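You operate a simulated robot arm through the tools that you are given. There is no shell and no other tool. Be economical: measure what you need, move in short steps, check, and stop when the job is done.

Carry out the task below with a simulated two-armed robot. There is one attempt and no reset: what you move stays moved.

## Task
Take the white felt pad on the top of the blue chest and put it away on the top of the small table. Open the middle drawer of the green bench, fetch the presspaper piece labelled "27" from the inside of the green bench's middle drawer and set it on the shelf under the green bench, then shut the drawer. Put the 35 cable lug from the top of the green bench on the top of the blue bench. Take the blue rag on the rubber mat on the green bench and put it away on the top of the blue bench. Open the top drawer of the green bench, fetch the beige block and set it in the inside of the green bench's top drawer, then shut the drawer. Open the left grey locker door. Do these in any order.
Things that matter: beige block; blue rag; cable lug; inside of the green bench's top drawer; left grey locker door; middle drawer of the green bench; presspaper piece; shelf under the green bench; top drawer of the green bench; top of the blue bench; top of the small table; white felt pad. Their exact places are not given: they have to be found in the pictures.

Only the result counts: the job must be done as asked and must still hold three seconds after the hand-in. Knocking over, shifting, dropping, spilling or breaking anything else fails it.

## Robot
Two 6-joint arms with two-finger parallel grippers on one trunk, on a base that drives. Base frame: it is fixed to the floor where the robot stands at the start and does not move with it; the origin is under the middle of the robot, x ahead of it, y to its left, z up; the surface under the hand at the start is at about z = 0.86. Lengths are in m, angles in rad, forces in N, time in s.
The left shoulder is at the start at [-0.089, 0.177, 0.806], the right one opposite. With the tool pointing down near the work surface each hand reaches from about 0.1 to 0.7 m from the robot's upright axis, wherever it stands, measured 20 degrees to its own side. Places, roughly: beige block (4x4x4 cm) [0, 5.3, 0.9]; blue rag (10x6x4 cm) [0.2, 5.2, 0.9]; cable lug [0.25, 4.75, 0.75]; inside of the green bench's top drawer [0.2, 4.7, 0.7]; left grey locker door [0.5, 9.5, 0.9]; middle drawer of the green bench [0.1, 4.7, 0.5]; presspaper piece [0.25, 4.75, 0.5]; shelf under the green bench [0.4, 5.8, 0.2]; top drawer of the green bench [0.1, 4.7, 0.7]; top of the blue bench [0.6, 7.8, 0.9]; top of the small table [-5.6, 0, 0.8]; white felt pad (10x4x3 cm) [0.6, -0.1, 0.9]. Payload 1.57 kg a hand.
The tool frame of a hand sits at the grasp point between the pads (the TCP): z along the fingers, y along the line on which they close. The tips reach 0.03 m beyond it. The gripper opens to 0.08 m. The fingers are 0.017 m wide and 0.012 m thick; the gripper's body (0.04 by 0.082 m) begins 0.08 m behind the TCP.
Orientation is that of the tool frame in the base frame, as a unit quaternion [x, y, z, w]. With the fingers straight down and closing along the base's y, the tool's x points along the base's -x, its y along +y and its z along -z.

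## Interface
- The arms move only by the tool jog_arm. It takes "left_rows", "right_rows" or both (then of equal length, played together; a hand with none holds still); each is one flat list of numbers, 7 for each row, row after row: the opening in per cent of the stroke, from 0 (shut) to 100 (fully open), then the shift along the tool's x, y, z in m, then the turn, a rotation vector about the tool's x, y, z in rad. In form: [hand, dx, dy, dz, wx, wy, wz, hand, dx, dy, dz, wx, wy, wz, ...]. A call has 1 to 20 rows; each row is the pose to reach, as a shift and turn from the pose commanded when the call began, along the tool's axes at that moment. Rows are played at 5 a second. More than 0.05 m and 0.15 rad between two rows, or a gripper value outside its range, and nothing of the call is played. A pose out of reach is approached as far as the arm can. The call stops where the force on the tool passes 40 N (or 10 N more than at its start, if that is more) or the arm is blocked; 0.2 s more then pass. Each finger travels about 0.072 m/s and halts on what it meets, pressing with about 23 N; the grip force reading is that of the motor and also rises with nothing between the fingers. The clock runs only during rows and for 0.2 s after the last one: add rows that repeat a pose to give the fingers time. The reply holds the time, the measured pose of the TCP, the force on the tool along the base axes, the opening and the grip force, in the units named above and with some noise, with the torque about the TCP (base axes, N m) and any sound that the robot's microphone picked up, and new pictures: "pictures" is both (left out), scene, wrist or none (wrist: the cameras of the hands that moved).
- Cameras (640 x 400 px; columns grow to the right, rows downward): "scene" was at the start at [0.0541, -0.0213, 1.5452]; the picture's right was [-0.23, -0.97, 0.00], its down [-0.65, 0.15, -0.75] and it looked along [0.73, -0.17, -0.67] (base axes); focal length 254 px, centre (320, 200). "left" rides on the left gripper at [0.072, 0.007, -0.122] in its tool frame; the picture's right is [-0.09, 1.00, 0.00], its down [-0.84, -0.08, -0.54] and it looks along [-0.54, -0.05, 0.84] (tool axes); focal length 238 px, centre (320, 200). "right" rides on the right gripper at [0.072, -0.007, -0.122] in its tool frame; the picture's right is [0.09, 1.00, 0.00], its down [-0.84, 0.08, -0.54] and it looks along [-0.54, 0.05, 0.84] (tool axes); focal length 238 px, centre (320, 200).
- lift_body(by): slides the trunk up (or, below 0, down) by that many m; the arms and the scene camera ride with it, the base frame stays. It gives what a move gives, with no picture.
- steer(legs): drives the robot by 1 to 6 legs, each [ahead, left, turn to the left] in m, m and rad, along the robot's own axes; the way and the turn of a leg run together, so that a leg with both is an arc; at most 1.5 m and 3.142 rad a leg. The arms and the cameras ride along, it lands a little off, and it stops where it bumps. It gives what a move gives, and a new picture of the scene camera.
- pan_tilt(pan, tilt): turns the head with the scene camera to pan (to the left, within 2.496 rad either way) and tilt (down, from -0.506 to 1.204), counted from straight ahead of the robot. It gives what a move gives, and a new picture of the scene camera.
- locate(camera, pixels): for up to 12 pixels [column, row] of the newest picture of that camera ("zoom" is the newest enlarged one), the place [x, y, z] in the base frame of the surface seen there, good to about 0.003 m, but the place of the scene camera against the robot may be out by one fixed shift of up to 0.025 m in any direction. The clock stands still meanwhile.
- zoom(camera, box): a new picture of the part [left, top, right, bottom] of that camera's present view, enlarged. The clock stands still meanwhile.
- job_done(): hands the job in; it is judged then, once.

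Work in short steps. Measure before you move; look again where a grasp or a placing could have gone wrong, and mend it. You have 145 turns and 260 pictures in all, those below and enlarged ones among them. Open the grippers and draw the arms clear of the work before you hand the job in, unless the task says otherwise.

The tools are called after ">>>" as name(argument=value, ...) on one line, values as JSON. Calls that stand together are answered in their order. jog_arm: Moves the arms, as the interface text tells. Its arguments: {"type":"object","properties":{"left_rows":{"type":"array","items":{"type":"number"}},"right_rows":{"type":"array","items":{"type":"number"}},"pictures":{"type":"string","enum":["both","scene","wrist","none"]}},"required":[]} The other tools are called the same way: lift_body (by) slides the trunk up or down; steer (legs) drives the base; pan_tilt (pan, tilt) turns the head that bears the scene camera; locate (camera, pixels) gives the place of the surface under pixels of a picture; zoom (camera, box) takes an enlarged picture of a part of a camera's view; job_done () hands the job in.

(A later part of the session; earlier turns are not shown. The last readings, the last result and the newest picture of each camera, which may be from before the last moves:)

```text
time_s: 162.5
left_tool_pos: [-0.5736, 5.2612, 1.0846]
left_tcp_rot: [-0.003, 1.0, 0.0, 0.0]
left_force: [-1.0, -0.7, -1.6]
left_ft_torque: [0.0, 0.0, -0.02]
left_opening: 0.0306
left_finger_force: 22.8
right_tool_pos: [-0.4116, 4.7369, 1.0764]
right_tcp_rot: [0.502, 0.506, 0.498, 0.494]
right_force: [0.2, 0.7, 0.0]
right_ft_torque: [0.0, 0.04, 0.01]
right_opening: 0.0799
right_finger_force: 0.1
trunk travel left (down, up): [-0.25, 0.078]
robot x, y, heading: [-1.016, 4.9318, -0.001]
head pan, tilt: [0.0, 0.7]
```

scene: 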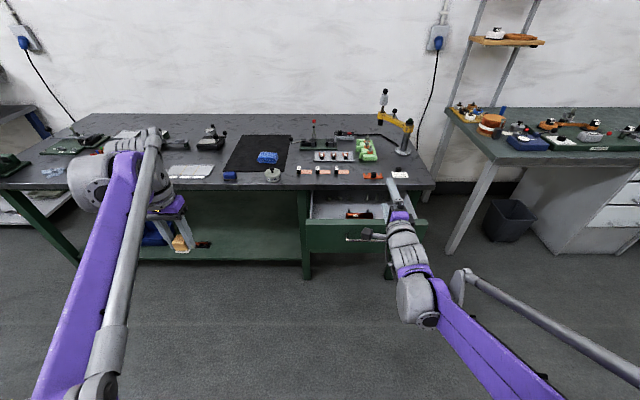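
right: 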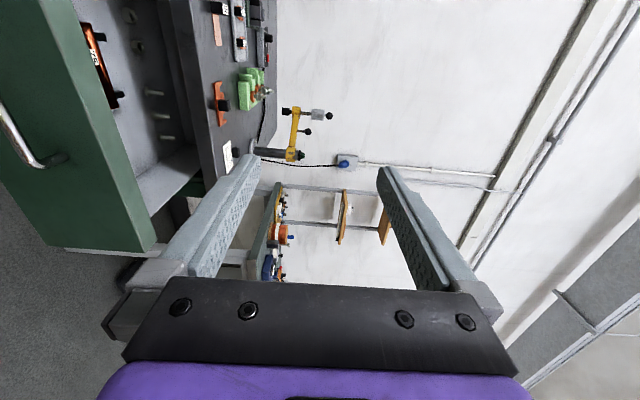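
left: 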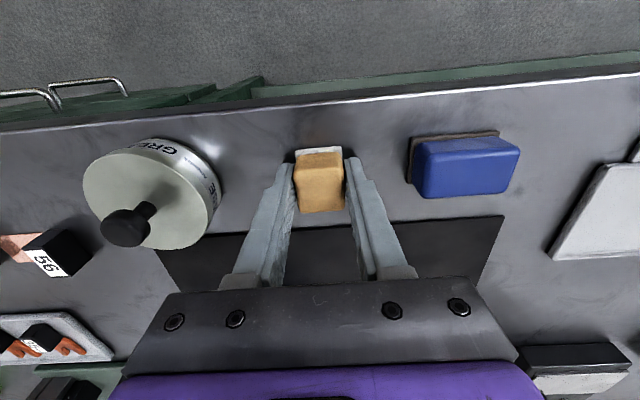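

The drawer interior is visible at scene (362,205). I measure its floor and extents, then sidestep.

>>> locate(camera="scene", pixels=[[330, 212], [400, 210], [365, 205], [312, 220], [420, 218], [370, 218], [355, 213], [330, 203]])

>>> zoom(camera="scene", box=[295, 175, 435, 260])

>>> steer(legs=[[0, -0.5, 0], [0.4, 0, 0]])

```text
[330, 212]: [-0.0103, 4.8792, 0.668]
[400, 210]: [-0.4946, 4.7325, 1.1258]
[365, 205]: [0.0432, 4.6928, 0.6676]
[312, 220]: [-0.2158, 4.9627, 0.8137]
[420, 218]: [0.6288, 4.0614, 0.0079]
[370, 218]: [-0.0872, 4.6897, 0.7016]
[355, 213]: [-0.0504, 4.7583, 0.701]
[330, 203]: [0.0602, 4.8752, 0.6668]
```

```text
4.57 times, centred on (365, 218) of scene
```

zoom: 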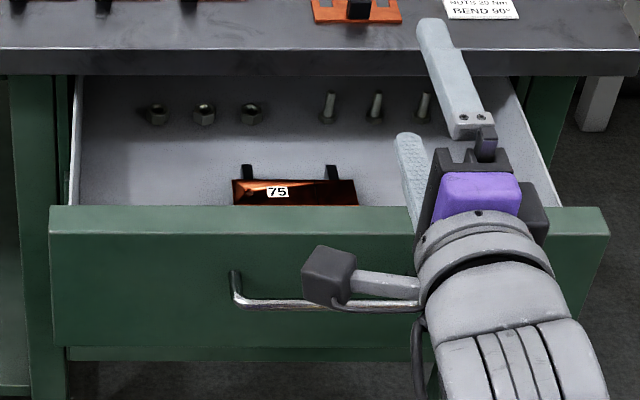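

```text
time_s: 169.5
left_tool_pos: [-0.1695, 4.7695, 1.086]
left_tcp_rot: [-0.004, 1.0, 0.0, -0.001]
left_force: [0.0, 0.0, -1.0]
left_ft_torque: [0.0, 0.04, -0.03]
left_opening: 0.0306
left_finger_force: 22.9
right_tool_pos: [-0.004, 4.2463, 1.0757]
right_tcp_rot: [0.501, 0.506, 0.499, 0.494]
right_force: [0.4, 0.3, 0.0]
right_ft_torque: [-0.01, -0.01, 0.01]
right_opening: 0.08
right_finger_force: 0.0
trunk travel left (down, up): [-0.25, 0.078]
robot x, y, heading: [-0.6077, 4.4359, 0.007]
head pan, tilt: [0.0, 0.7]
```

scene: 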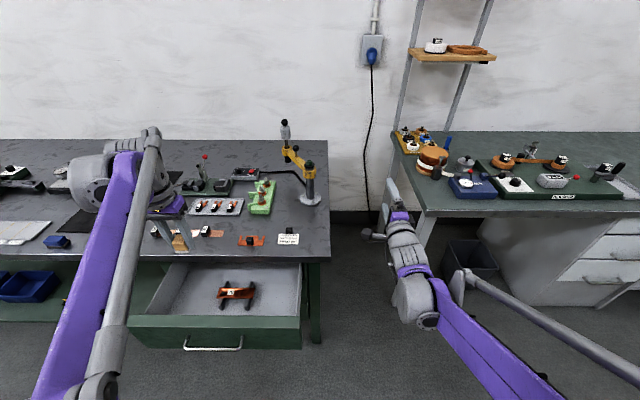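

The drawer is in front of the left hand. I measure its interior: floor spots (185,295), (200,275), the "75" piece (237,292), walls.

>>> locate(camera="scene", pixels=[[185, 300], [200, 280], [215, 292], [237, 292], [222, 285], [252, 290], [160, 305], [280, 305], [150, 318], [290, 318], [190, 312], [240, 312]])

>>> locate(camera="scene", pixels=[[237, 322], [178, 270], [212, 348], [300, 318]])

>>> zoom(camera="left", box=[0, 0, 640, 400])

```text
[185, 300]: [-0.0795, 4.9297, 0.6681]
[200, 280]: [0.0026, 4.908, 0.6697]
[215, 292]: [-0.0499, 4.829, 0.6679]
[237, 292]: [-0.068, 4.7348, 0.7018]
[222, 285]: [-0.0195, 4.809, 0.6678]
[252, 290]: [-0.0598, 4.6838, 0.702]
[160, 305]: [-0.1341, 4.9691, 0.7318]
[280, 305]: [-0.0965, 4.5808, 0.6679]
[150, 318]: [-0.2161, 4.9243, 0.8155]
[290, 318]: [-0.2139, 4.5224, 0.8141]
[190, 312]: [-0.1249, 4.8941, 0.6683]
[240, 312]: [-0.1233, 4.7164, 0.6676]
```

```text
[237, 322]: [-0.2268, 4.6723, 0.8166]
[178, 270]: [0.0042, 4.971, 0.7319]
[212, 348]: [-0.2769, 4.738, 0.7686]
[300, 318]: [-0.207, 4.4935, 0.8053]
```

```text
1.00 times, centred on (320, 200) of left (not enlarged: the box is as wide or as high as the picture)
```

zoom: 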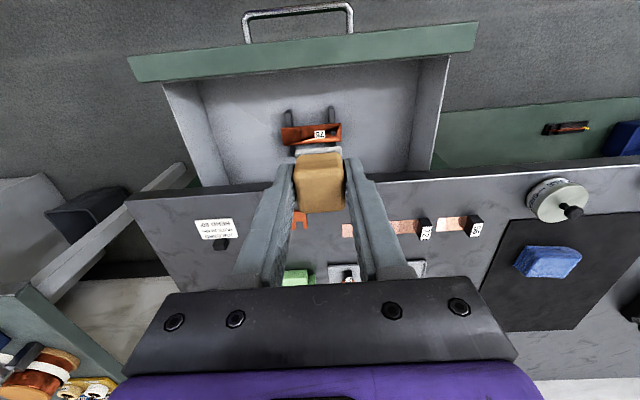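

Drawer floor z≈0.66, walls y≈4.52–4.96; free spot at (-0.12,4.86). I move over and descend partway to check.

>>> jog_arm(left_rows=[0, -0.025, 0.035, 0, 0, 0, 0, 0, -0.05, 0.07, 0, 0, 0, 0, 0, -0.05, 0.09, 0.03, 0, 0, 0, 0, -0.05, 0.09, 0.075, 0, 0, 0, 0, -0.05, 0.09, 0.12, 0, 0, 0, 0, -0.05, 0.09, 0.165, 0, 0, 0, 0, -0.05, 0.09, 0.21, 0, 0, 0, 0, -0.05, 0.09, 0.25, 0, 0, 0])

```text
time_s: 171.3
left_tool_pos: [-0.1187, 4.8582, 0.8329]
left_tcp_rot: [-0.004, 1.0, -0.001, 0.0]
left_force: [-0.3, 1.6, -0.3]
left_ft_torque: [0.03, -0.02, 0.0]
left_opening: 0.0308
left_finger_force: 22.8
right_tool_pos: [-0.0037, 4.245, 1.0767]
right_tcp_rot: [0.501, 0.507, 0.498, 0.494]
right_force: [0.0, 0.5, 0.0]
right_ft_torque: [0.01, -0.01, -0.01]
right_opening: 0.0803
right_finger_force: 0.0
trunk travel left (down, up): [-0.25, 0.078]
robot x, y, heading: [-0.6125, 4.4405, 0.005]
head pan, tilt: [0.0, 0.7]
```

scene: 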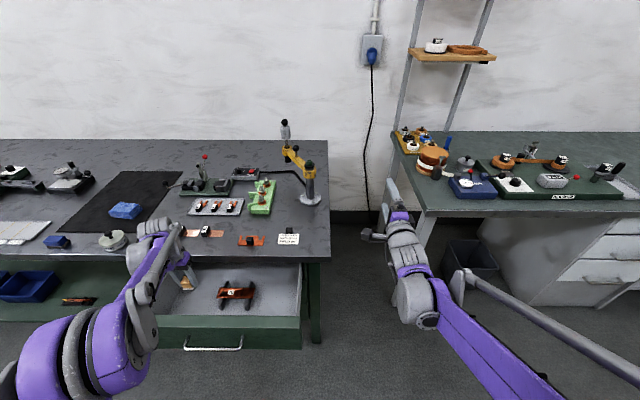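
left: 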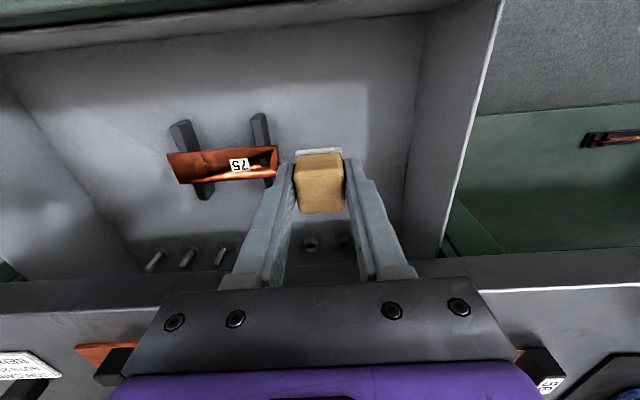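

I check the floor height, the "75" piece's near end and the side wall from the left wrist.

>>> locate(camera="left", pixels=[[330, 110], [270, 165], [265, 130], [390, 150], [410, 190], [320, 25], [250, 262], [445, 180], [330, 258]])

```text
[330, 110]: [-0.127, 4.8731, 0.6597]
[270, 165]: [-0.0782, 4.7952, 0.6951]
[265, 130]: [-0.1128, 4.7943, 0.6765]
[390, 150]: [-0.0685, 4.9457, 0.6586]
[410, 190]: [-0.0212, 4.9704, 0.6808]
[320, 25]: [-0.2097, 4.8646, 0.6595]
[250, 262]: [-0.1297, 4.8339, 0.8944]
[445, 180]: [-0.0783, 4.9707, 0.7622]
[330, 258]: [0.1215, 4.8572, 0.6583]
```

Floor z=0.659. I shift 15 mm left, lower to TCP 0.695, open a bit, and rise again.

>>> jog_arm(left_rows=[0, 0, 0.015, 0.03, 0, 0, 0, 0, 0, 0.015, 0.07, 0, 0, 0, 0, 0, 0.015, 0.1, 0, 0, 0, 0, 0, 0.015, 0.125, 0, 0, 0, 0, 0, 0.015, 0.138, 0, 0, 0, 0, 0, 0.015, 0.138, 0, 0, 0])

```text
time_s: 172.7
left_tool_pos: [-0.1198, 4.875, 0.6957]
left_tcp_rot: [-0.004, 1.0, 0.0, 0.001]
left_force: [-1.4, 0.4, -0.3]
left_ft_torque: [-0.02, 0.0, -0.01]
left_opening: 0.0309
left_finger_force: 23.0
right_tool_pos: [-0.0045, 4.2457, 1.0772]
right_tcp_rot: [0.502, 0.507, 0.498, 0.493]
right_force: [-0.2, -0.4, -0.7]
right_ft_torque: [0.01, -0.05, -0.02]
right_opening: 0.0801
right_finger_force: 0.0
trunk travel left (down, up): [-0.25, 0.078]
robot x, y, heading: [-0.6088, 4.4348, 0.007]
head pan, tilt: [0.0, 0.7]
```

scene: 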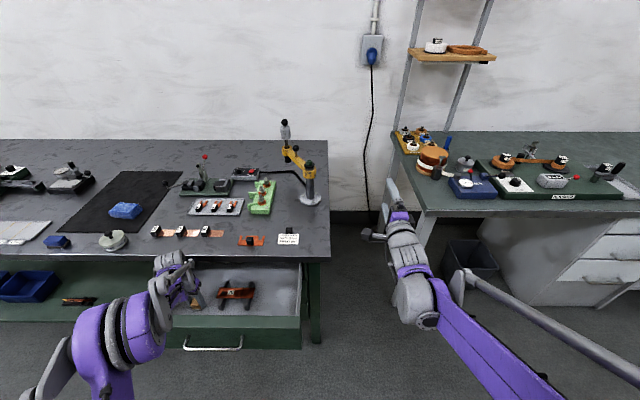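
left: 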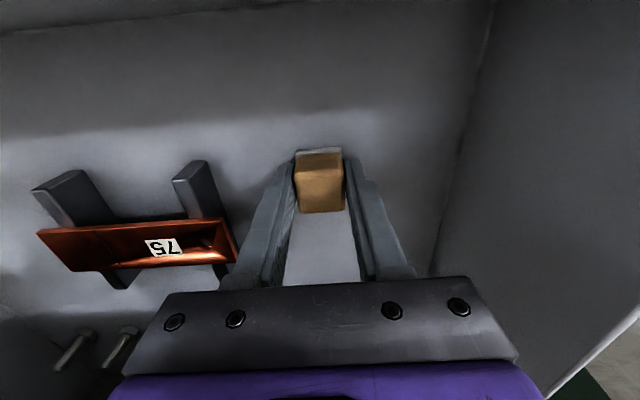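

Near the floor with no contact trouble. Release with a modest opening and rise straight up.

>>> jog_arm(left_rows=[0, 0, 0, 0.002, 0, 0, 0, 60, 0, 0, 0.002, 0, 0, 0, 60, 0, 0, 0.002, 0, 0, 0, 60, 0, 0, 0.002, 0, 0, 0, 60, 0, 0, -0.03, 0, 0, 0, 60, 0, 0, -0.07, 0, 0, 0, 60, 0, 0, -0.115, 0, 0, 0, 60, 0, 0, -0.16, 0, 0, 0, 60, 0, 0, -0.205, 0, 0, 0, 60, 0, 0, -0.25, 0, 0, 0, 60, 0, 0, -0.295, 0, 0, 0, 60, 0, 0, -0.34, 0, 0, 0, 100, 0, 0, -0.39, 0, 0, 0])

```text
time_s: 175.5
left_tool_pos: [-0.1212, 4.8725, 1.0889]
left_tcp_rot: [-0.005, 1.0, 0.0, 0.0]
left_force: [0.8, 0.3, 0.5]
left_ft_torque: [0.04, -0.01, -0.01]
left_opening: 0.08
left_finger_force: 0.1
right_tool_pos: [-0.0045, 4.245, 1.0758]
right_tcp_rot: [0.502, 0.506, 0.499, 0.493]
right_force: [-0.4, -0.5, 0.2]
right_ft_torque: [0.0, 0.01, 0.03]
right_opening: 0.0799
right_finger_force: 0.0
trunk travel left (down, up): [-0.25, 0.078]
robot x, y, heading: [-0.6094, 4.4333, 0.01]
head pan, tilt: [0.0, 0.7]
```

scene: 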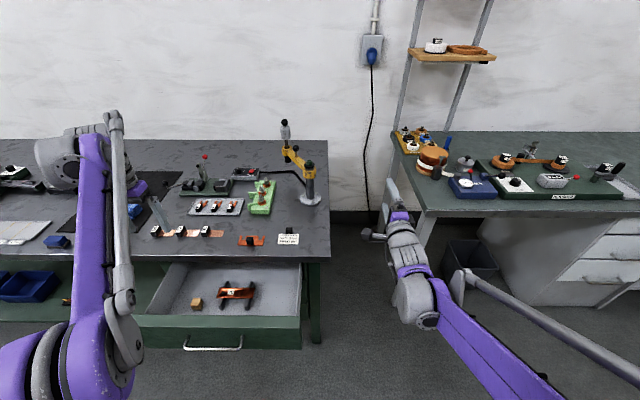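
left: 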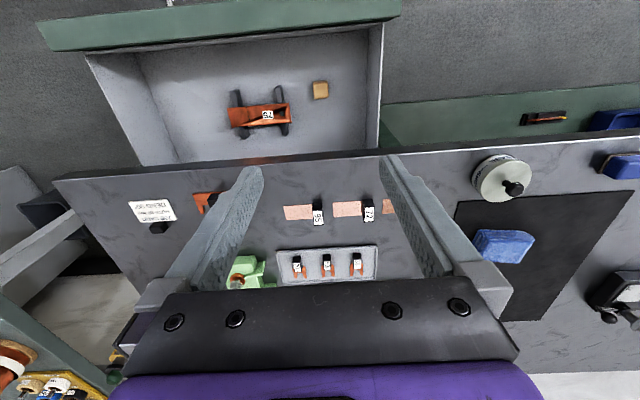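

The block sits in the drawer at left-wrist (320,90). Now I back off, sidestep left, and line the right hand up at y≈4.645 to push the drawer front beside its handle.

>>> steer(legs=[[-0.42, 0, 0], [0, 0.4, 0]])

>>> jog_arm(right_rows=[60, 0, -0.04, 0, 0, 0, 0, 20, 0, -0.08, 0, 0, 0, 0, 0, 0, -0.12, 0, 0, 0, 0, 0, 0, -0.16, 0, 0, 0, 0, 0, 0, -0.2, 0, 0, 0, 0, 0, 0, -0.24, 0, 0, 0, 0, 0, 0, -0.28, 0, 0, 0, 0, 0, 0, -0.32, 0, 0, 0, 0])

```text
time_s: 181.8
left_tool_pos: [-0.539, 5.2693, 1.0869]
left_tcp_rot: [-0.001, 1.0, 0.0, 0.0]
left_force: [-0.6, -0.9, -1.0]
left_ft_torque: [0.02, -0.01, 0.01]
left_opening: 0.0798
left_finger_force: 0.0
right_tool_pos: [-0.4273, 4.6386, 1.0757]
right_tcp_rot: [0.503, 0.505, 0.497, 0.496]
right_force: [-0.1, -0.4, 0.0]
right_ft_torque: [0.0, -0.02, -0.03]
right_opening: 0.0798
right_finger_force: 0.0
trunk travel left (down, up): [-0.25, 0.078]
robot x, y, heading: [-1.0297, 4.83, 0.008]
head pan, tilt: [0.0, 0.7]
```

scene: 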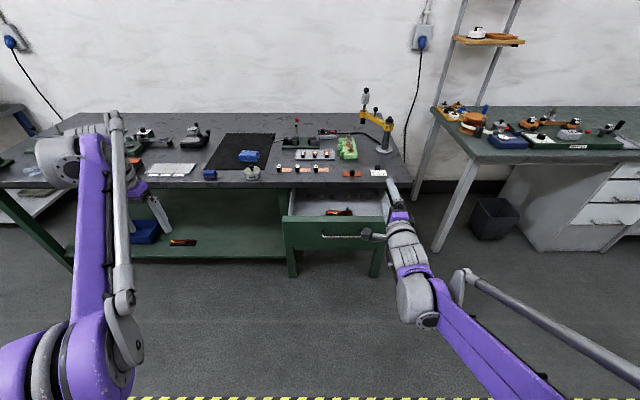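

```text
time_s: 183.6
left_tool_pos: [-0.5387, 5.2691, 1.0864]
left_tcp_rot: [-0.002, 1.0, 0.0, 0.0]
left_force: [-0.6, -0.3, 0.6]
left_ft_torque: [-0.01, 0.04, 0.02]
left_opening: 0.08
left_finger_force: 0.0
right_tool_pos: [-0.4316, 4.64, 0.7546]
right_tcp_rot: [0.502, 0.505, 0.498, 0.495]
right_force: [-0.1, 0.5, -1.1]
right_ft_torque: [0.0, 0.05, 0.01]
right_opening: 0.0
right_finger_force: 21.4
trunk travel left (down, up): [-0.25, 0.078]
robot x, y, heading: [-1.0318, 4.8348, -0.0]
head pan, tilt: [0.0, 0.7]
```

scene: 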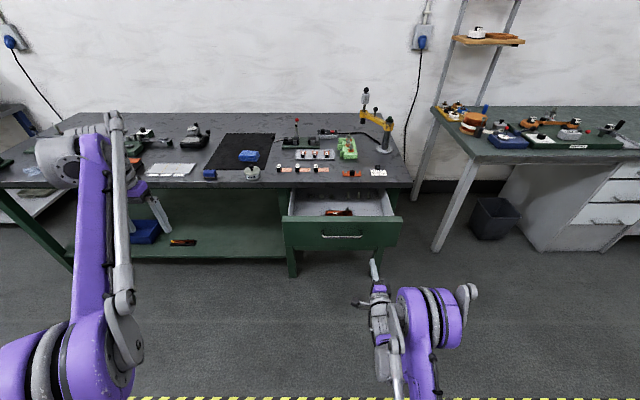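
right: 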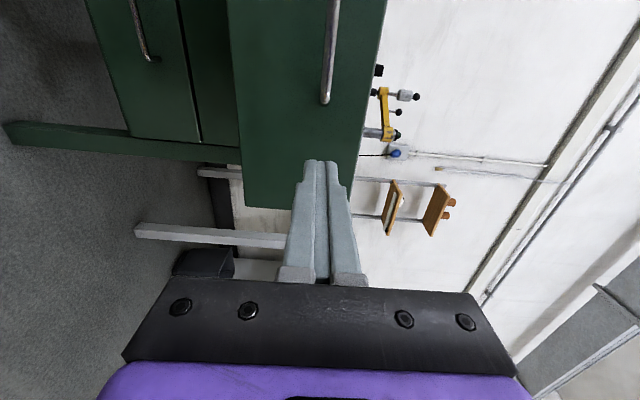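

Fingers are closed and aimed at the panel beside the handle. I drive forward 0.365 m to push most of the way.

>>> steer(legs=[[0.365, 0, 0]])

>>> jog_arm(right_rows=[0, 0, 0, 0.01, 0, 0, 0, 0, 0, 0, 0.02, 0, 0, 0, 0, 0, 0, 0.03, 0, 0, 0, 0, 0, 0, 0.04, 0, 0, 0, 0, 0, 0, 0.05, 0, 0, 0])

```text
time_s: 185.9
left_tool_pos: [-0.179, 5.2712, 1.0862]
left_tcp_rot: [-0.003, 1.0, 0.0, 0.0]
left_force: [0.6, -0.5, 0.3]
left_ft_torque: [0.01, 0.0, 0.01]
left_opening: 0.08
left_finger_force: 0.1
right_tool_pos: [-0.0701, 4.6441, 0.7548]
right_tcp_rot: [0.501, 0.506, 0.499, 0.494]
right_force: [0.2, 0.8, 0.8]
right_ft_torque: [0.01, 0.0, -0.01]
right_opening: 0.0
right_finger_force: 21.6
trunk travel left (down, up): [-0.25, 0.078]
robot x, y, heading: [-0.6676, 4.8369, 0.006]
head pan, tilt: [0.0, 0.7]
```

scene: 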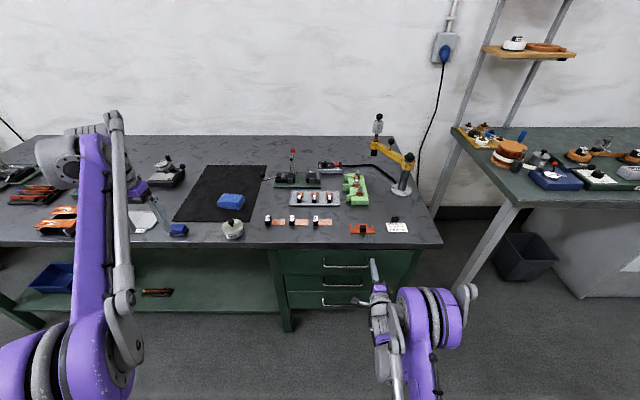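

```text
time_s: 186.8
left_tool_pos: [-0.1797, 5.2705, 1.086]
left_tcp_rot: [-0.004, 1.0, 0.001, 0.0]
left_force: [-0.1, 0.1, 0.7]
left_ft_torque: [-0.01, 0.03, 0.03]
left_opening: 0.0801
left_finger_force: 0.0
right_tool_pos: [-0.0399, 4.6446, 0.7553]
right_tcp_rot: [0.502, 0.507, 0.498, 0.493]
right_force: [-18.3, 2.0, 3.7]
right_ft_torque: [-0.02, -0.22, -0.07]
right_opening: 0.0
right_finger_force: 21.5
trunk travel left (down, up): [-0.25, 0.078]
robot x, y, heading: [-0.6687, 4.8348, 0.005]
head pan, tilt: [0.0, 0.7]
stopped in row 4 (right hand): the force on the tool passed its limit at 54 N (the readings are from after the stop); the commanded pose is now the measured one
```

scene: 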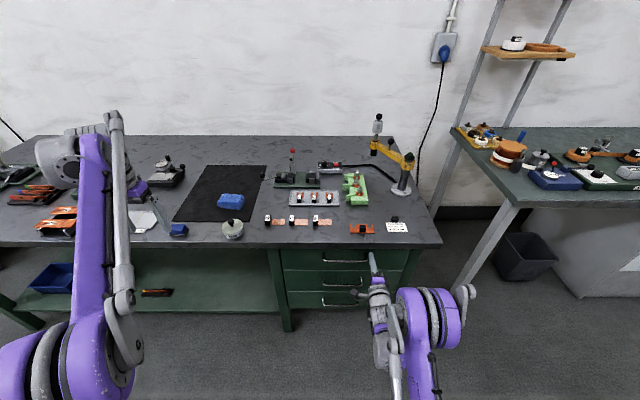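
right: 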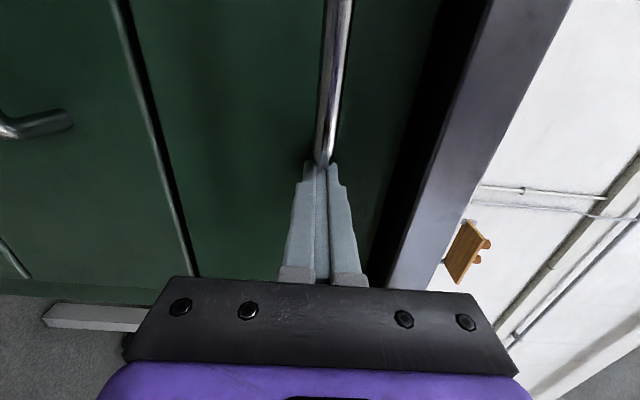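

The top drawer is shut (tips stopped at x≈-0.01, panel flush with the others). For the middle drawer I back off, shift left 0.1 m, and lower the trunk so the hand comes to the middle handle's height (z≈0.592).

>>> steer(legs=[[-0.1, 0, 0], [0, 0.1, 0]])

>>> lift_body(by=-0.163)

>>> jog_arm(right_rows=[50, 0, 0, 0, 0, 0, 0, 100, 0, 0, 0, 0, 0, 0, 100, 0, 0, 0, 0, 0, 0, 100, 0, 0, 0, 0, 0, 0], pictures="wrist")

>>> locate(camera="right", pixels=[[316, 40], [312, 120], [307, 180], [305, 160], [314, 80], [260, 120]])

```text
time_s: 189.1
left_tool_pos: [-0.2798, 5.3713, 1.0855]
left_tcp_rot: [-0.003, 1.0, 0.0, 0.0]
left_force: [0.0, 1.0, 0.0]
left_ft_torque: [-0.03, -0.06, 0.02]
left_opening: 0.08
left_finger_force: 0.1
right_tool_pos: [-0.1407, 4.7422, 0.7557]
right_tcp_rot: [0.502, 0.507, 0.497, 0.494]
right_force: [-0.2, 1.1, 0.4]
right_ft_torque: [0.0, 0.02, -0.01]
right_opening: 0.0
right_finger_force: 21.4
trunk travel left (down, up): [-0.25, 0.078]
robot x, y, heading: [-0.7693, 4.9306, 0.004]
head pan, tilt: [0.0, 0.7]
```

scene: 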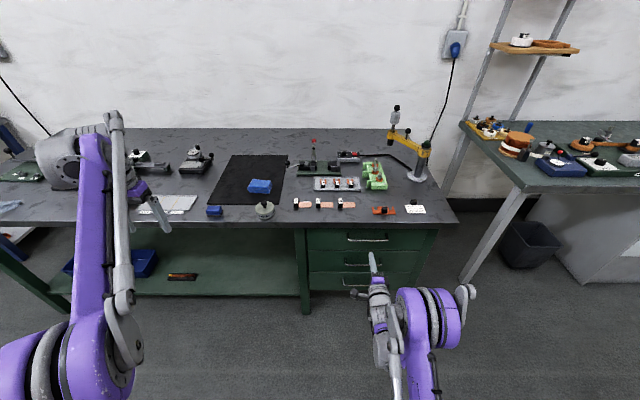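

```text
time_s: 191.0
left_tool_pos: [-0.2811, 5.3696, 0.9237]
left_tcp_rot: [-0.002, 1.0, 0.0, 0.001]
left_force: [0.0, 0.0, 0.7]
left_ft_torque: [0.0, -0.01, 0.01]
left_opening: 0.0798
left_finger_force: 0.0
right_tool_pos: [-0.1407, 4.741, 0.5919]
right_tcp_rot: [0.5, 0.511, 0.5, 0.489]
right_force: [0.1, 0.3, -0.2]
right_ft_torque: [0.01, -0.02, -0.02]
right_opening: 0.0
right_finger_force: 21.1
trunk travel left (down, up): [-0.087, 0.241]
robot x, y, heading: [-0.7695, 4.9334, 0.003]
head pan, tilt: [0.0, 0.7]
```

```text
time_s: 192.0
left_tool_pos: [-0.2813, 5.3703, 0.9243]
left_tcp_rot: [-0.003, 1.0, 0.0, -0.001]
left_force: [0.2, -0.1, -0.2]
left_ft_torque: [0.03, -0.01, 0.0]
left_opening: 0.0802
left_finger_force: 0.0
right_tool_pos: [-0.1408, 4.7424, 0.5926]
right_tcp_rot: [0.5, 0.51, 0.5, 0.49]
right_force: [-0.5, 0.2, -0.4]
right_ft_torque: [-0.01, -0.01, 0.04]
right_opening: 0.0801
right_finger_force: 0.0
trunk travel left (down, up): [-0.087, 0.241]
robot x, y, heading: [-0.7704, 4.9318, 0.006]
head pan, tilt: [0.0, 0.7]
```

right: 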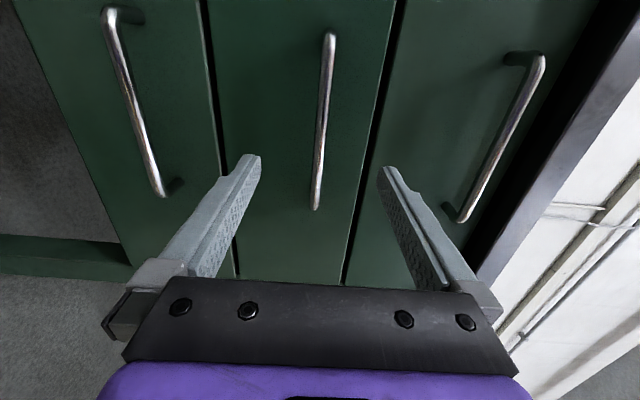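

```text
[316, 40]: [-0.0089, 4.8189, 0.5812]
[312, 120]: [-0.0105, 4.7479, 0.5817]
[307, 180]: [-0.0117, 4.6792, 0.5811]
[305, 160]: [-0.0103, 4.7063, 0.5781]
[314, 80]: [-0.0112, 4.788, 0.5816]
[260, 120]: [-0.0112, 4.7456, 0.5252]
```

The middle bar runs through (328,60)–(318,190); I measure it.

>>> locate(camera="right", pixels=[[328, 60], [323, 120], [318, 185]])

```text
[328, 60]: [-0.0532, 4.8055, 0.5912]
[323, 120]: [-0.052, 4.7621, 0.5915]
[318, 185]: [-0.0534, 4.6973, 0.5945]
```

Bar z=0.592 matches the hand height. Advance 0.086 m and grip.

>>> jog_arm(right_rows=[100, 0, 0, 0.03, 0, 0, 0, 100, 0, 0.001, 0.06, 0, 0, 0, 100, 0, 0.001, 0.086, 0, 0, 0, 100, 0, 0.001, 0.086, 0, 0, 0, 0, 0, 0.001, 0.086, 0, 0, 0, 0, 0, 0.001, 0.086, 0, 0, 0, 0, 0, 0.001, 0.086, 0, 0, 0, 0, 0, 0.001, 0.086, 0, 0, 0], pictures="wrist")

```text
time_s: 193.8
left_tool_pos: [-0.2805, 5.3699, 0.9233]
left_tcp_rot: [-0.003, 1.0, 0.0, 0.0]
left_force: [0.1, -0.3, 1.2]
left_ft_torque: [0.03, -0.01, 0.02]
left_opening: 0.0799
left_finger_force: 0.1
right_tool_pos: [-0.0556, 4.7432, 0.5908]
right_tcp_rot: [0.499, 0.513, 0.501, 0.487]
right_force: [-4.1, 0.8, -10.3]
right_ft_torque: [0.0, 0.08, -0.06]
right_opening: 0.0117
right_finger_force: 28.5
trunk travel left (down, up): [-0.087, 0.241]
robot x, y, heading: [-0.7703, 4.9341, 0.005]
head pan, tilt: [0.0, 0.7]
```

right: 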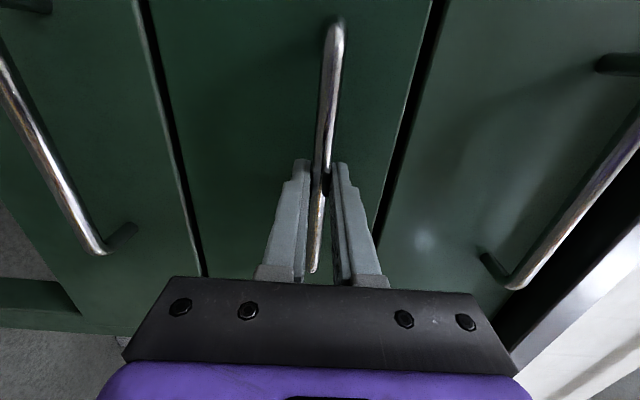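

Gripped (12 mm). I pull by backing the base 0.26 m.

>>> steer(legs=[[-0.26, 0, 0]])

```text
time_s: 195.6
left_tool_pos: [-0.5358, 5.3701, 0.9221]
left_tcp_rot: [-0.003, 1.0, 0.0, 0.0]
left_force: [0.6, -0.1, -1.1]
left_ft_torque: [0.0, 0.03, 0.01]
left_opening: 0.0799
left_finger_force: 0.1
right_tool_pos: [-0.3116, 4.7418, 0.5894]
right_tcp_rot: [0.5, 0.512, 0.501, 0.487]
right_force: [0.9, 15.7, -16.3]
right_ft_torque: [0.04, 0.16, 0.37]
right_opening: 0.0117
right_finger_force: 28.8
trunk travel left (down, up): [-0.087, 0.241]
robot x, y, heading: [-1.0266, 4.935, 0.003]
head pan, tilt: [0.0, 0.7]
```

scene: 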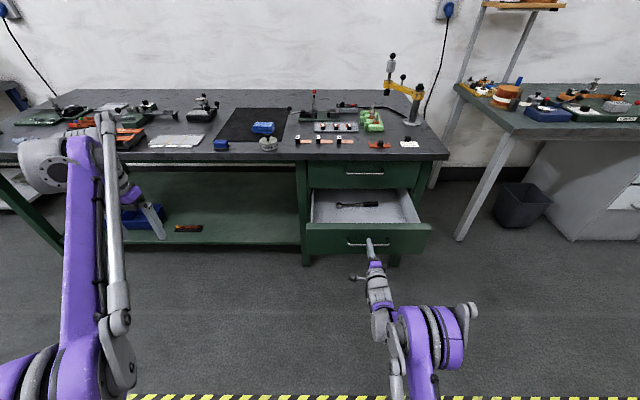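

Drawer open 0.25 m; a dark tool shows at (357,204). I release, back off, raise trunk, and look inside for the "27" piece.

>>> jog_arm(right_rows=[100, 0, 0, 0, 0, 0, 0, 100, 0, 0, 0, 0, 0, 0, 100, 0, 0, 0, 0, 0, 0, 100, 0, 0, 0, 0, 0, 0], pictures="none")

>>> steer(legs=[[-0.12, 0, 0]])

>>> lift_body(by=0.24)

>>> pan_tilt(pan=-0.2, tilt=0.7)

>>> zoom(camera="scene", box=[240, 140, 400, 240])

```text
time_s: 196.6
left_tool_pos: [-0.5368, 5.3692, 0.9227]
left_tcp_rot: [-0.003, 1.0, 0.0, -0.001]
left_force: [-0.4, -0.5, 0.3]
left_ft_torque: [0.02, -0.03, 0.01]
left_opening: 0.08
left_finger_force: 0.0
right_tool_pos: [-0.3131, 4.7419, 0.5905]
right_tcp_rot: [0.499, 0.513, 0.502, 0.487]
right_force: [-0.3, 0.0, 0.0]
right_ft_torque: [0.01, 0.01, 0.02]
right_opening: 0.0803
right_finger_force: 0.1
trunk travel left (down, up): [-0.087, 0.241]
robot x, y, heading: [-1.0323, 4.9328, 0.006]
head pan, tilt: [0.0, 0.7]
```

```text
time_s: 197.9
left_tool_pos: [-0.6561, 5.3679, 0.9244]
left_tcp_rot: [-0.002, 1.0, -0.001, 0.001]
left_force: [-0.2, 0.8, 0.1]
left_ft_torque: [-0.03, -0.04, 0.01]
left_opening: 0.0801
left_finger_force: 0.0
right_tool_pos: [-0.4307, 4.7424, 0.5919]
right_tcp_rot: [0.499, 0.512, 0.501, 0.488]
right_force: [-0.3, 0.2, -1.0]
right_ft_torque: [0.01, 0.04, -0.01]
right_opening: 0.0801
right_finger_force: 0.1
trunk travel left (down, up): [-0.087, 0.241]
robot x, y, heading: [-1.1459, 4.9291, 0.006]
head pan, tilt: [0.0, 0.7]
```

scene: 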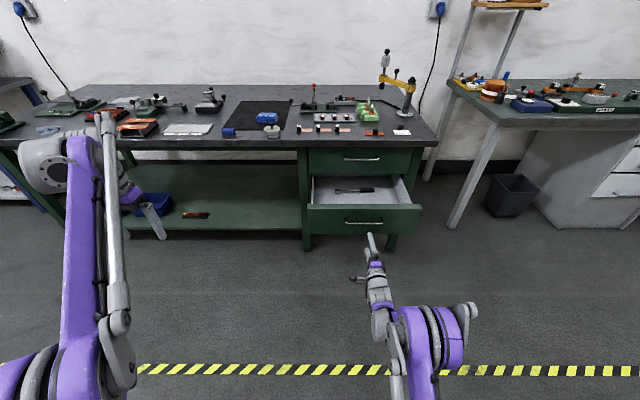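

```text
time_s: 200.4
left_tool_pos: [-0.6555, 5.3678, 1.1633]
left_tcp_rot: [-0.001, 1.0, 0.001, 0.0]
left_force: [0.9, -0.5, 0.4]
left_ft_torque: [-0.01, 0.01, 0.02]
left_opening: 0.0799
left_finger_force: 0.1
right_tool_pos: [-0.4314, 4.7411, 0.8311]
right_tcp_rot: [0.499, 0.512, 0.5, 0.488]
right_force: [1.2, 1.0, -0.1]
right_ft_torque: [0.0, -0.03, 0.03]
right_opening: 0.0799
right_finger_force: 0.1
trunk travel left (down, up): [-0.327, 0.001]
robot x, y, heading: [-1.1492, 4.9379, 0.0]
head pan, tilt: [0.0, 0.7]
```

```text
time_s: 201.1
left_tool_pos: [-0.6551, 5.3686, 1.1628]
left_tcp_rot: [-0.002, 1.0, -0.001, 0.0]
left_force: [0.2, 0.0, -0.4]
left_ft_torque: [0.0, 0.0, 0.0]
left_opening: 0.0796
left_finger_force: 0.0
right_tool_pos: [-0.4319, 4.7415, 0.8298]
right_tcp_rot: [0.5, 0.512, 0.501, 0.487]
right_force: [-0.3, 0.0, -0.6]
right_ft_torque: [0.04, 0.04, 0.03]
right_opening: 0.08
right_finger_force: 0.0
trunk travel left (down, up): [-0.327, 0.001]
robot x, y, heading: [-1.1456, 4.928, 0.003]
head pan, tilt: [-0.201, 0.7]
```

scene: 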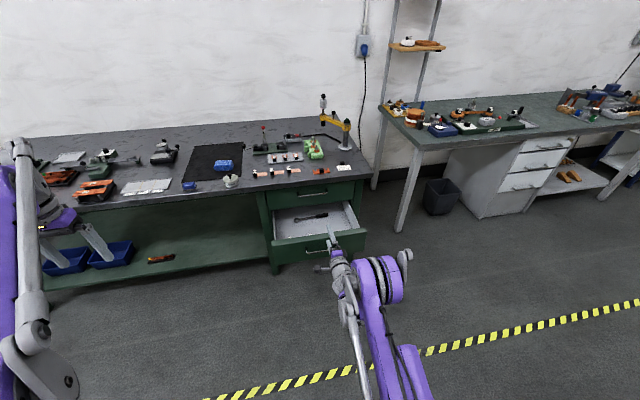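

```text
4.00 times, centred on (320, 190) of scene
```

zoom: 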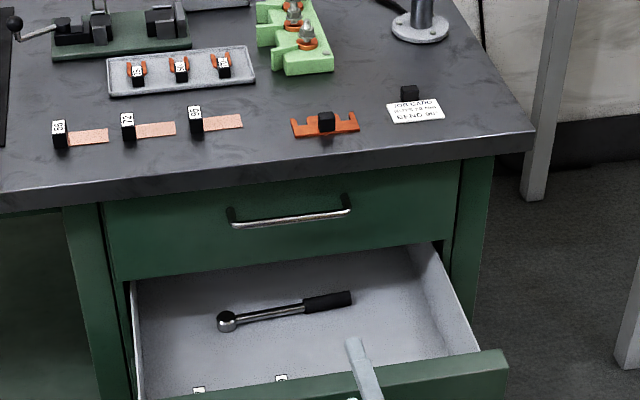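

Small white labels peek over the drawer front at zoom (200,388) and (282,378): the presspaper pieces lie near the front. I raise the right hand clear, then sidestep right so the left hand (pointing down) can look into the drawer.

>>> jog_arm(right_rows=[100, 0, 0.04, -0.01, 0, 0, 0, 100, 0, 0.08, -0.02, 0, 0, 0, 100, 0, 0.12, -0.03, 0, 0, 0, 100, 0, 0.16, -0.05, 0, 0, 0, 100, 0, 0.2, -0.07, 0, 0, 0, 100, 0, 0.24, -0.09, 0, 0, 0, 100, 0, 0.28, -0.11, 0, 0, 0], pictures="none")

>>> steer(legs=[[0, -0.5, 0], [0.42, 0, 0]])

>>> zoom(camera="left", box=[120, 0, 440, 200])

```text
time_s: 202.7
left_tool_pos: [-0.657, 5.3697, 1.1634]
left_tcp_rot: [-0.001, 1.0, 0.0, 0.001]
left_force: [-0.3, 0.7, -0.2]
left_ft_torque: [0.05, 0.0, -0.06]
left_opening: 0.0799
left_finger_force: 0.1
right_tool_pos: [-0.5347, 4.7372, 1.1155]
right_tcp_rot: [0.498, 0.512, 0.502, 0.488]
right_force: [1.0, 0.5, 0.5]
right_ft_torque: [0.02, 0.01, -0.03]
right_opening: 0.0801
right_finger_force: 0.0
trunk travel left (down, up): [-0.327, 0.001]
robot x, y, heading: [-1.141, 4.9302, 0.005]
head pan, tilt: [-0.201, 0.7]
```

```text
time_s: 209.7
left_tool_pos: [-0.2379, 4.8675, 1.1629]
left_tcp_rot: [0.0, 1.0, 0.001, -0.001]
left_force: [-0.2, -0.7, 0.3]
left_ft_torque: [-0.02, -0.03, 0.01]
left_opening: 0.08
left_finger_force: 0.2
right_tool_pos: [-0.1195, 4.2361, 1.1147]
right_tcp_rot: [0.5, 0.512, 0.499, 0.489]
right_force: [0.4, 0.1, -0.4]
right_ft_torque: [-0.01, -0.01, -0.02]
right_opening: 0.0798
right_finger_force: 0.1
trunk travel left (down, up): [-0.327, 0.001]
robot x, y, heading: [-0.7281, 4.4304, -0.0]
head pan, tilt: [-0.201, 0.7]
```

scene: 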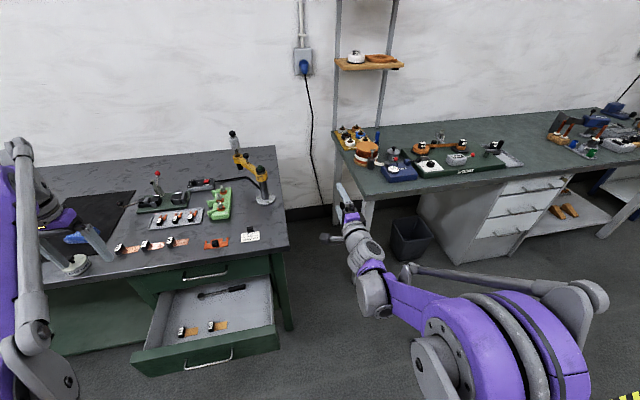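

```text
2.00 times, centred on (280, 100) of left
```

zoom: 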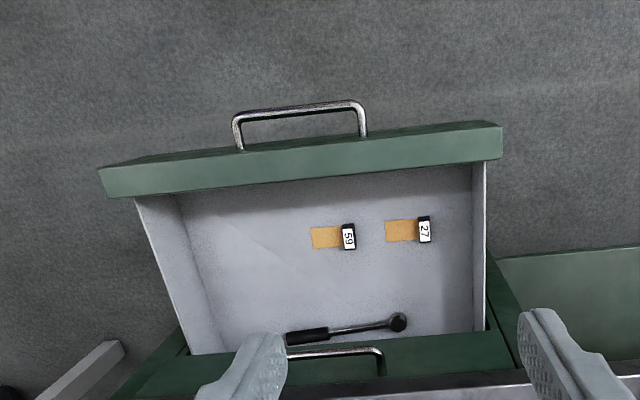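

Two pieces: "59" at zoom (333,237) and "27" at (410,230). I zoom closer and measure.

>>> zoom(camera="left", box=[260, 95, 350, 145])

>>> locate(camera="zoom", pixels=[[430, 115], [440, 165], [360, 150], [320, 150], [405, 140], [300, 140], [230, 185], [500, 150], [400, 80], [415, 60], [450, 130], [380, 110]])

```text
7.11 times, centred on (305, 120) of left
```

zoom: 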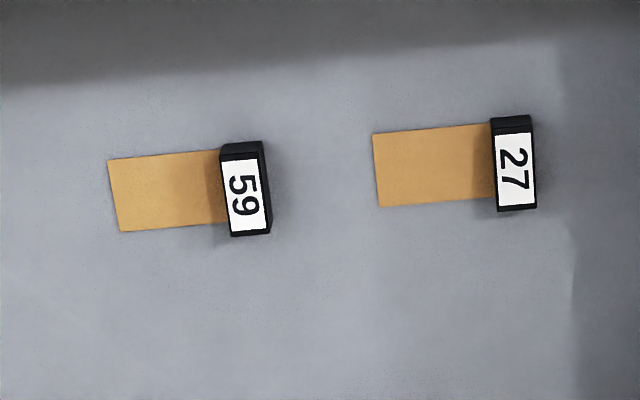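

```text
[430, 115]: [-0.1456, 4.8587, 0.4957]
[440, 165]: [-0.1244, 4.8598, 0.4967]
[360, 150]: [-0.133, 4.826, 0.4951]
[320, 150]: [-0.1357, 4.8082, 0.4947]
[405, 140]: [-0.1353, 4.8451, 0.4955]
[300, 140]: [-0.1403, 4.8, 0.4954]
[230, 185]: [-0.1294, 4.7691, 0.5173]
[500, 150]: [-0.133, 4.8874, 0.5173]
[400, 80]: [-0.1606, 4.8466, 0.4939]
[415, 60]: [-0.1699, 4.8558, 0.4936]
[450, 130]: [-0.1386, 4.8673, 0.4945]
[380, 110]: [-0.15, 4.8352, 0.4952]
```

The rightmost is clearly "27". I measure its black tag block, which stands up from the paper and is the natural grip.

>>> locate(camera="zoom", pixels=[[498, 140], [530, 138], [502, 205], [532, 203], [512, 122], [515, 170], [490, 190], [540, 215], [376, 140], [382, 200]])

```text
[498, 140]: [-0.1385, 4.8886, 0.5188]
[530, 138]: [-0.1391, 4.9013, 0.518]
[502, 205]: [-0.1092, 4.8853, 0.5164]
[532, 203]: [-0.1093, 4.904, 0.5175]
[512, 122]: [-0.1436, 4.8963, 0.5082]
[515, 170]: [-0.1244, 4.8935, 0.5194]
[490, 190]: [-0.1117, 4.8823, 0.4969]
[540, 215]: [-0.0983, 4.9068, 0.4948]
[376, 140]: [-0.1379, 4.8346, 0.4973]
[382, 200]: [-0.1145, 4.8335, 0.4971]
```

Tag centre (-0.124,4.894), z 0.495–0.519. I drive 0.12 m forward, and lower the trunk 0.2 m.

>>> steer(legs=[[0.115, 0.02, 0]])

>>> lift_body(by=-0.2)

>>> jog_arm(left_rows=[60, 0, 0, 0.02, 0, 0, 0, 60, 0, 0, 0.04, 0, 0, 0], pictures="both")

```text
time_s: 211.0
left_tool_pos: [-0.1243, 4.8867, 1.1635]
left_tcp_rot: [0.001, 1.0, 0.0, 0.001]
left_force: [0.0, 0.4, 0.2]
left_ft_torque: [0.02, 0.01, 0.04]
left_opening: 0.0801
left_finger_force: 0.1
right_tool_pos: [-0.0069, 4.257, 1.1138]
right_tcp_rot: [0.5, 0.511, 0.499, 0.49]
right_force: [0.0, 0.4, 0.0]
right_ft_torque: [0.01, -0.02, 0.03]
right_opening: 0.0801
right_finger_force: 0.0
trunk travel left (down, up): [-0.327, 0.001]
robot x, y, heading: [-0.6185, 4.4535, -0.001]
head pan, tilt: [-0.201, 0.7]
```

scene: 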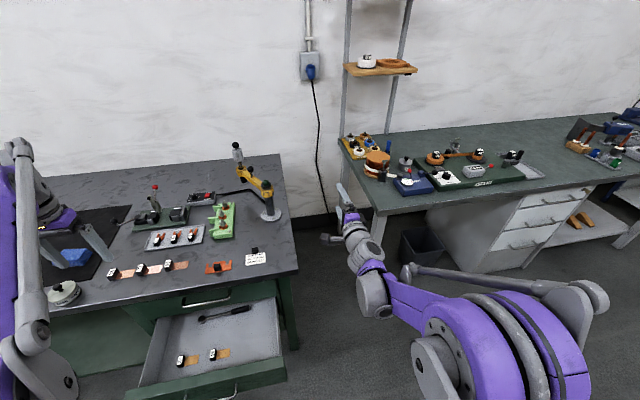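

```text
time_s: 213.1
left_tool_pos: [-0.1237, 4.8879, 0.9634]
left_tcp_rot: [0.001, 1.0, 0.001, 0.0]
left_force: [0.1, 0.4, -0.1]
left_ft_torque: [0.03, 0.0, 0.01]
left_opening: 0.0801
left_finger_force: 0.0
right_tool_pos: [-0.0044, 4.2558, 0.9137]
right_tcp_rot: [0.5, 0.511, 0.499, 0.489]
right_force: [-0.3, 0.1, 0.2]
right_ft_torque: [-0.02, 0.01, 0.01]
right_opening: 0.08
right_finger_force: 0.1
trunk travel left (down, up): [-0.127, 0.201]
robot x, y, heading: [-0.6173, 4.4512, 0.001]
head pan, tilt: [-0.201, 0.7]
```

```text
time_s: 213.7
left_tool_pos: [-0.1236, 4.8875, 0.9248]
left_tcp_rot: [-0.001, 1.0, 0.0, 0.0]
left_force: [0.9, 0.1, -0.1]
left_ft_torque: [-0.02, -0.01, -0.01]
left_opening: 0.048
left_finger_force: 0.0
right_tool_pos: [-0.0047, 4.2549, 0.9146]
right_tcp_rot: [0.501, 0.511, 0.5, 0.488]
right_force: [-0.4, 0.4, -0.2]
right_ft_torque: [-0.02, 0.02, -0.02]
right_opening: 0.08
right_finger_force: 0.0
trunk travel left (down, up): [-0.127, 0.201]
robot x, y, heading: [-0.6148, 4.4568, 0.001]
head pan, tilt: [-0.201, 0.7]
```

scene: 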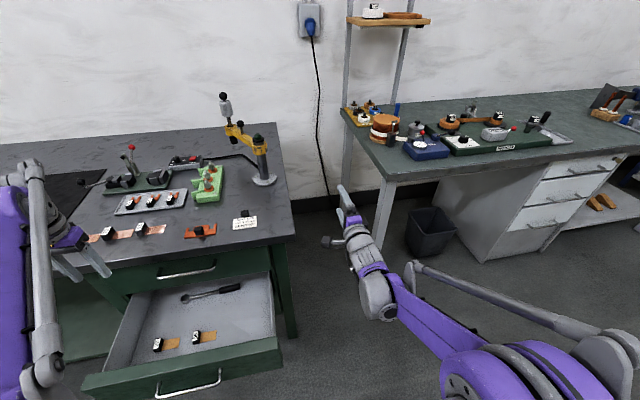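
left: 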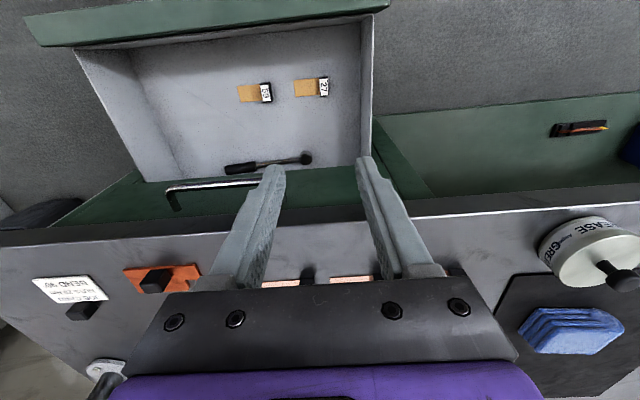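

Aligned to within 6 mm. I descend 0.3 m into the drawer and check.

>>> jog_arm(left_rows=[60, 0, 0.003, 0.045, 0, 0, 0, 60, 0, 0.005, 0.09, 0, 0, 0, 60, 0, 0.005, 0.135, 0, 0, 0, 60, 0, 0.005, 0.18, 0, 0, 0, 60, 0, 0.005, 0.225, 0, 0, 0, 60, 0, 0.005, 0.265, 0, 0, 0, 60, 0, 0.005, 0.305, 0, 0, 0, 60, 0, 0.005, 0.305, 0, 0, 0], pictures="wrist")

>>> zoom(camera="left", box=[220, 60, 420, 200])

```text
time_s: 215.5
left_tool_pos: [-0.1234, 4.8907, 0.6173]
left_tcp_rot: [0.001, 1.0, 0.0, 0.0]
left_force: [0.4, -0.1, -0.7]
left_ft_torque: [-0.05, -0.02, 0.0]
left_opening: 0.0482
left_finger_force: 0.1
right_tool_pos: [-0.0053, 4.256, 0.9136]
right_tcp_rot: [0.501, 0.511, 0.499, 0.489]
right_force: [0.4, -0.8, 0.0]
right_ft_torque: [0.01, -0.01, 0.01]
right_opening: 0.0802
right_finger_force: 0.0
trunk travel left (down, up): [-0.127, 0.201]
robot x, y, heading: [-0.6173, 4.4517, -0.003]
head pan, tilt: [-0.201, 0.7]
```

left: 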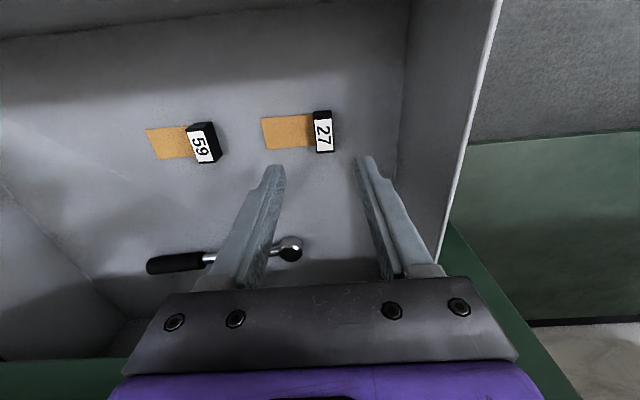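

```text
2.86 times, centred on (320, 130) of left
```

zoom: 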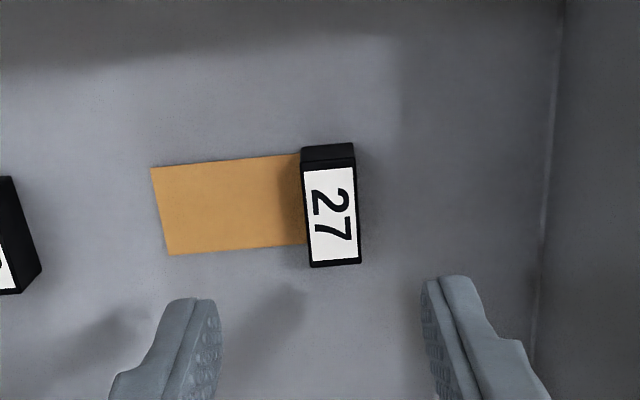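

>>> locate(camera="zoom", pixels=[[306, 175], [350, 172], [314, 258], [356, 255], [330, 215], [328, 155], [240, 220]])

```text
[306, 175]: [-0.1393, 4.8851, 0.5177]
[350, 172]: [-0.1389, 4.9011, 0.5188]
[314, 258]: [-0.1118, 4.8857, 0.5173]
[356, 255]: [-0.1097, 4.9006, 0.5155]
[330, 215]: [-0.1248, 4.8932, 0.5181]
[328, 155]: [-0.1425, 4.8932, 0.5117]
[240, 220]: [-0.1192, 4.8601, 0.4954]
```

The tag top centre is (-0.125,4.893), z 0.518. I lower to TCP 0.529 and close.

>>> jog_arm(left_rows=[60, 0.002, 0.002, 0.04, 0, 0, 0, 60, 0.002, 0.002, 0.07, 0, 0, 0, 60, 0.002, 0.002, 0.087, 0, 0, 0, 60, 0.002, 0.002, 0.087, 0, 0, 0, 0, 0.002, 0.002, 0.087, 0, 0, 0, 0, 0.002, 0.002, 0.087, 0, 0, 0, 0, 0.002, 0.002, 0.087, 0, 0, 0, 0, 0.002, 0.002, 0.08, 0, 0, 0], pictures="wrist")

```text
time_s: 217.3
left_tool_pos: [-0.1265, 4.8943, 0.539]
left_tcp_rot: [0.001, 1.0, 0.0, -0.001]
left_force: [-0.2, 0.2, -0.2]
left_ft_torque: [0.04, -0.01, -0.01]
left_opening: 0.0168
left_finger_force: 23.2
right_tool_pos: [-0.005, 4.2554, 0.9142]
right_tcp_rot: [0.501, 0.511, 0.5, 0.489]
right_force: [0.1, 0.8, -0.2]
right_ft_torque: [0.0, -0.02, 0.02]
right_opening: 0.08
right_finger_force: 0.1
trunk travel left (down, up): [-0.127, 0.201]
robot x, y, heading: [-0.6117, 4.4534, -0.002]
head pan, tilt: [-0.201, 0.7]
```

left: 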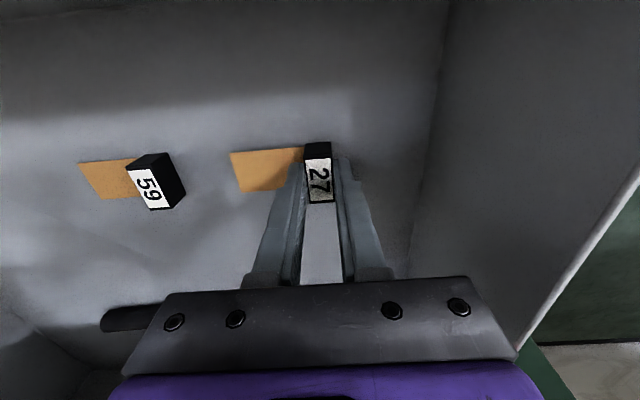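

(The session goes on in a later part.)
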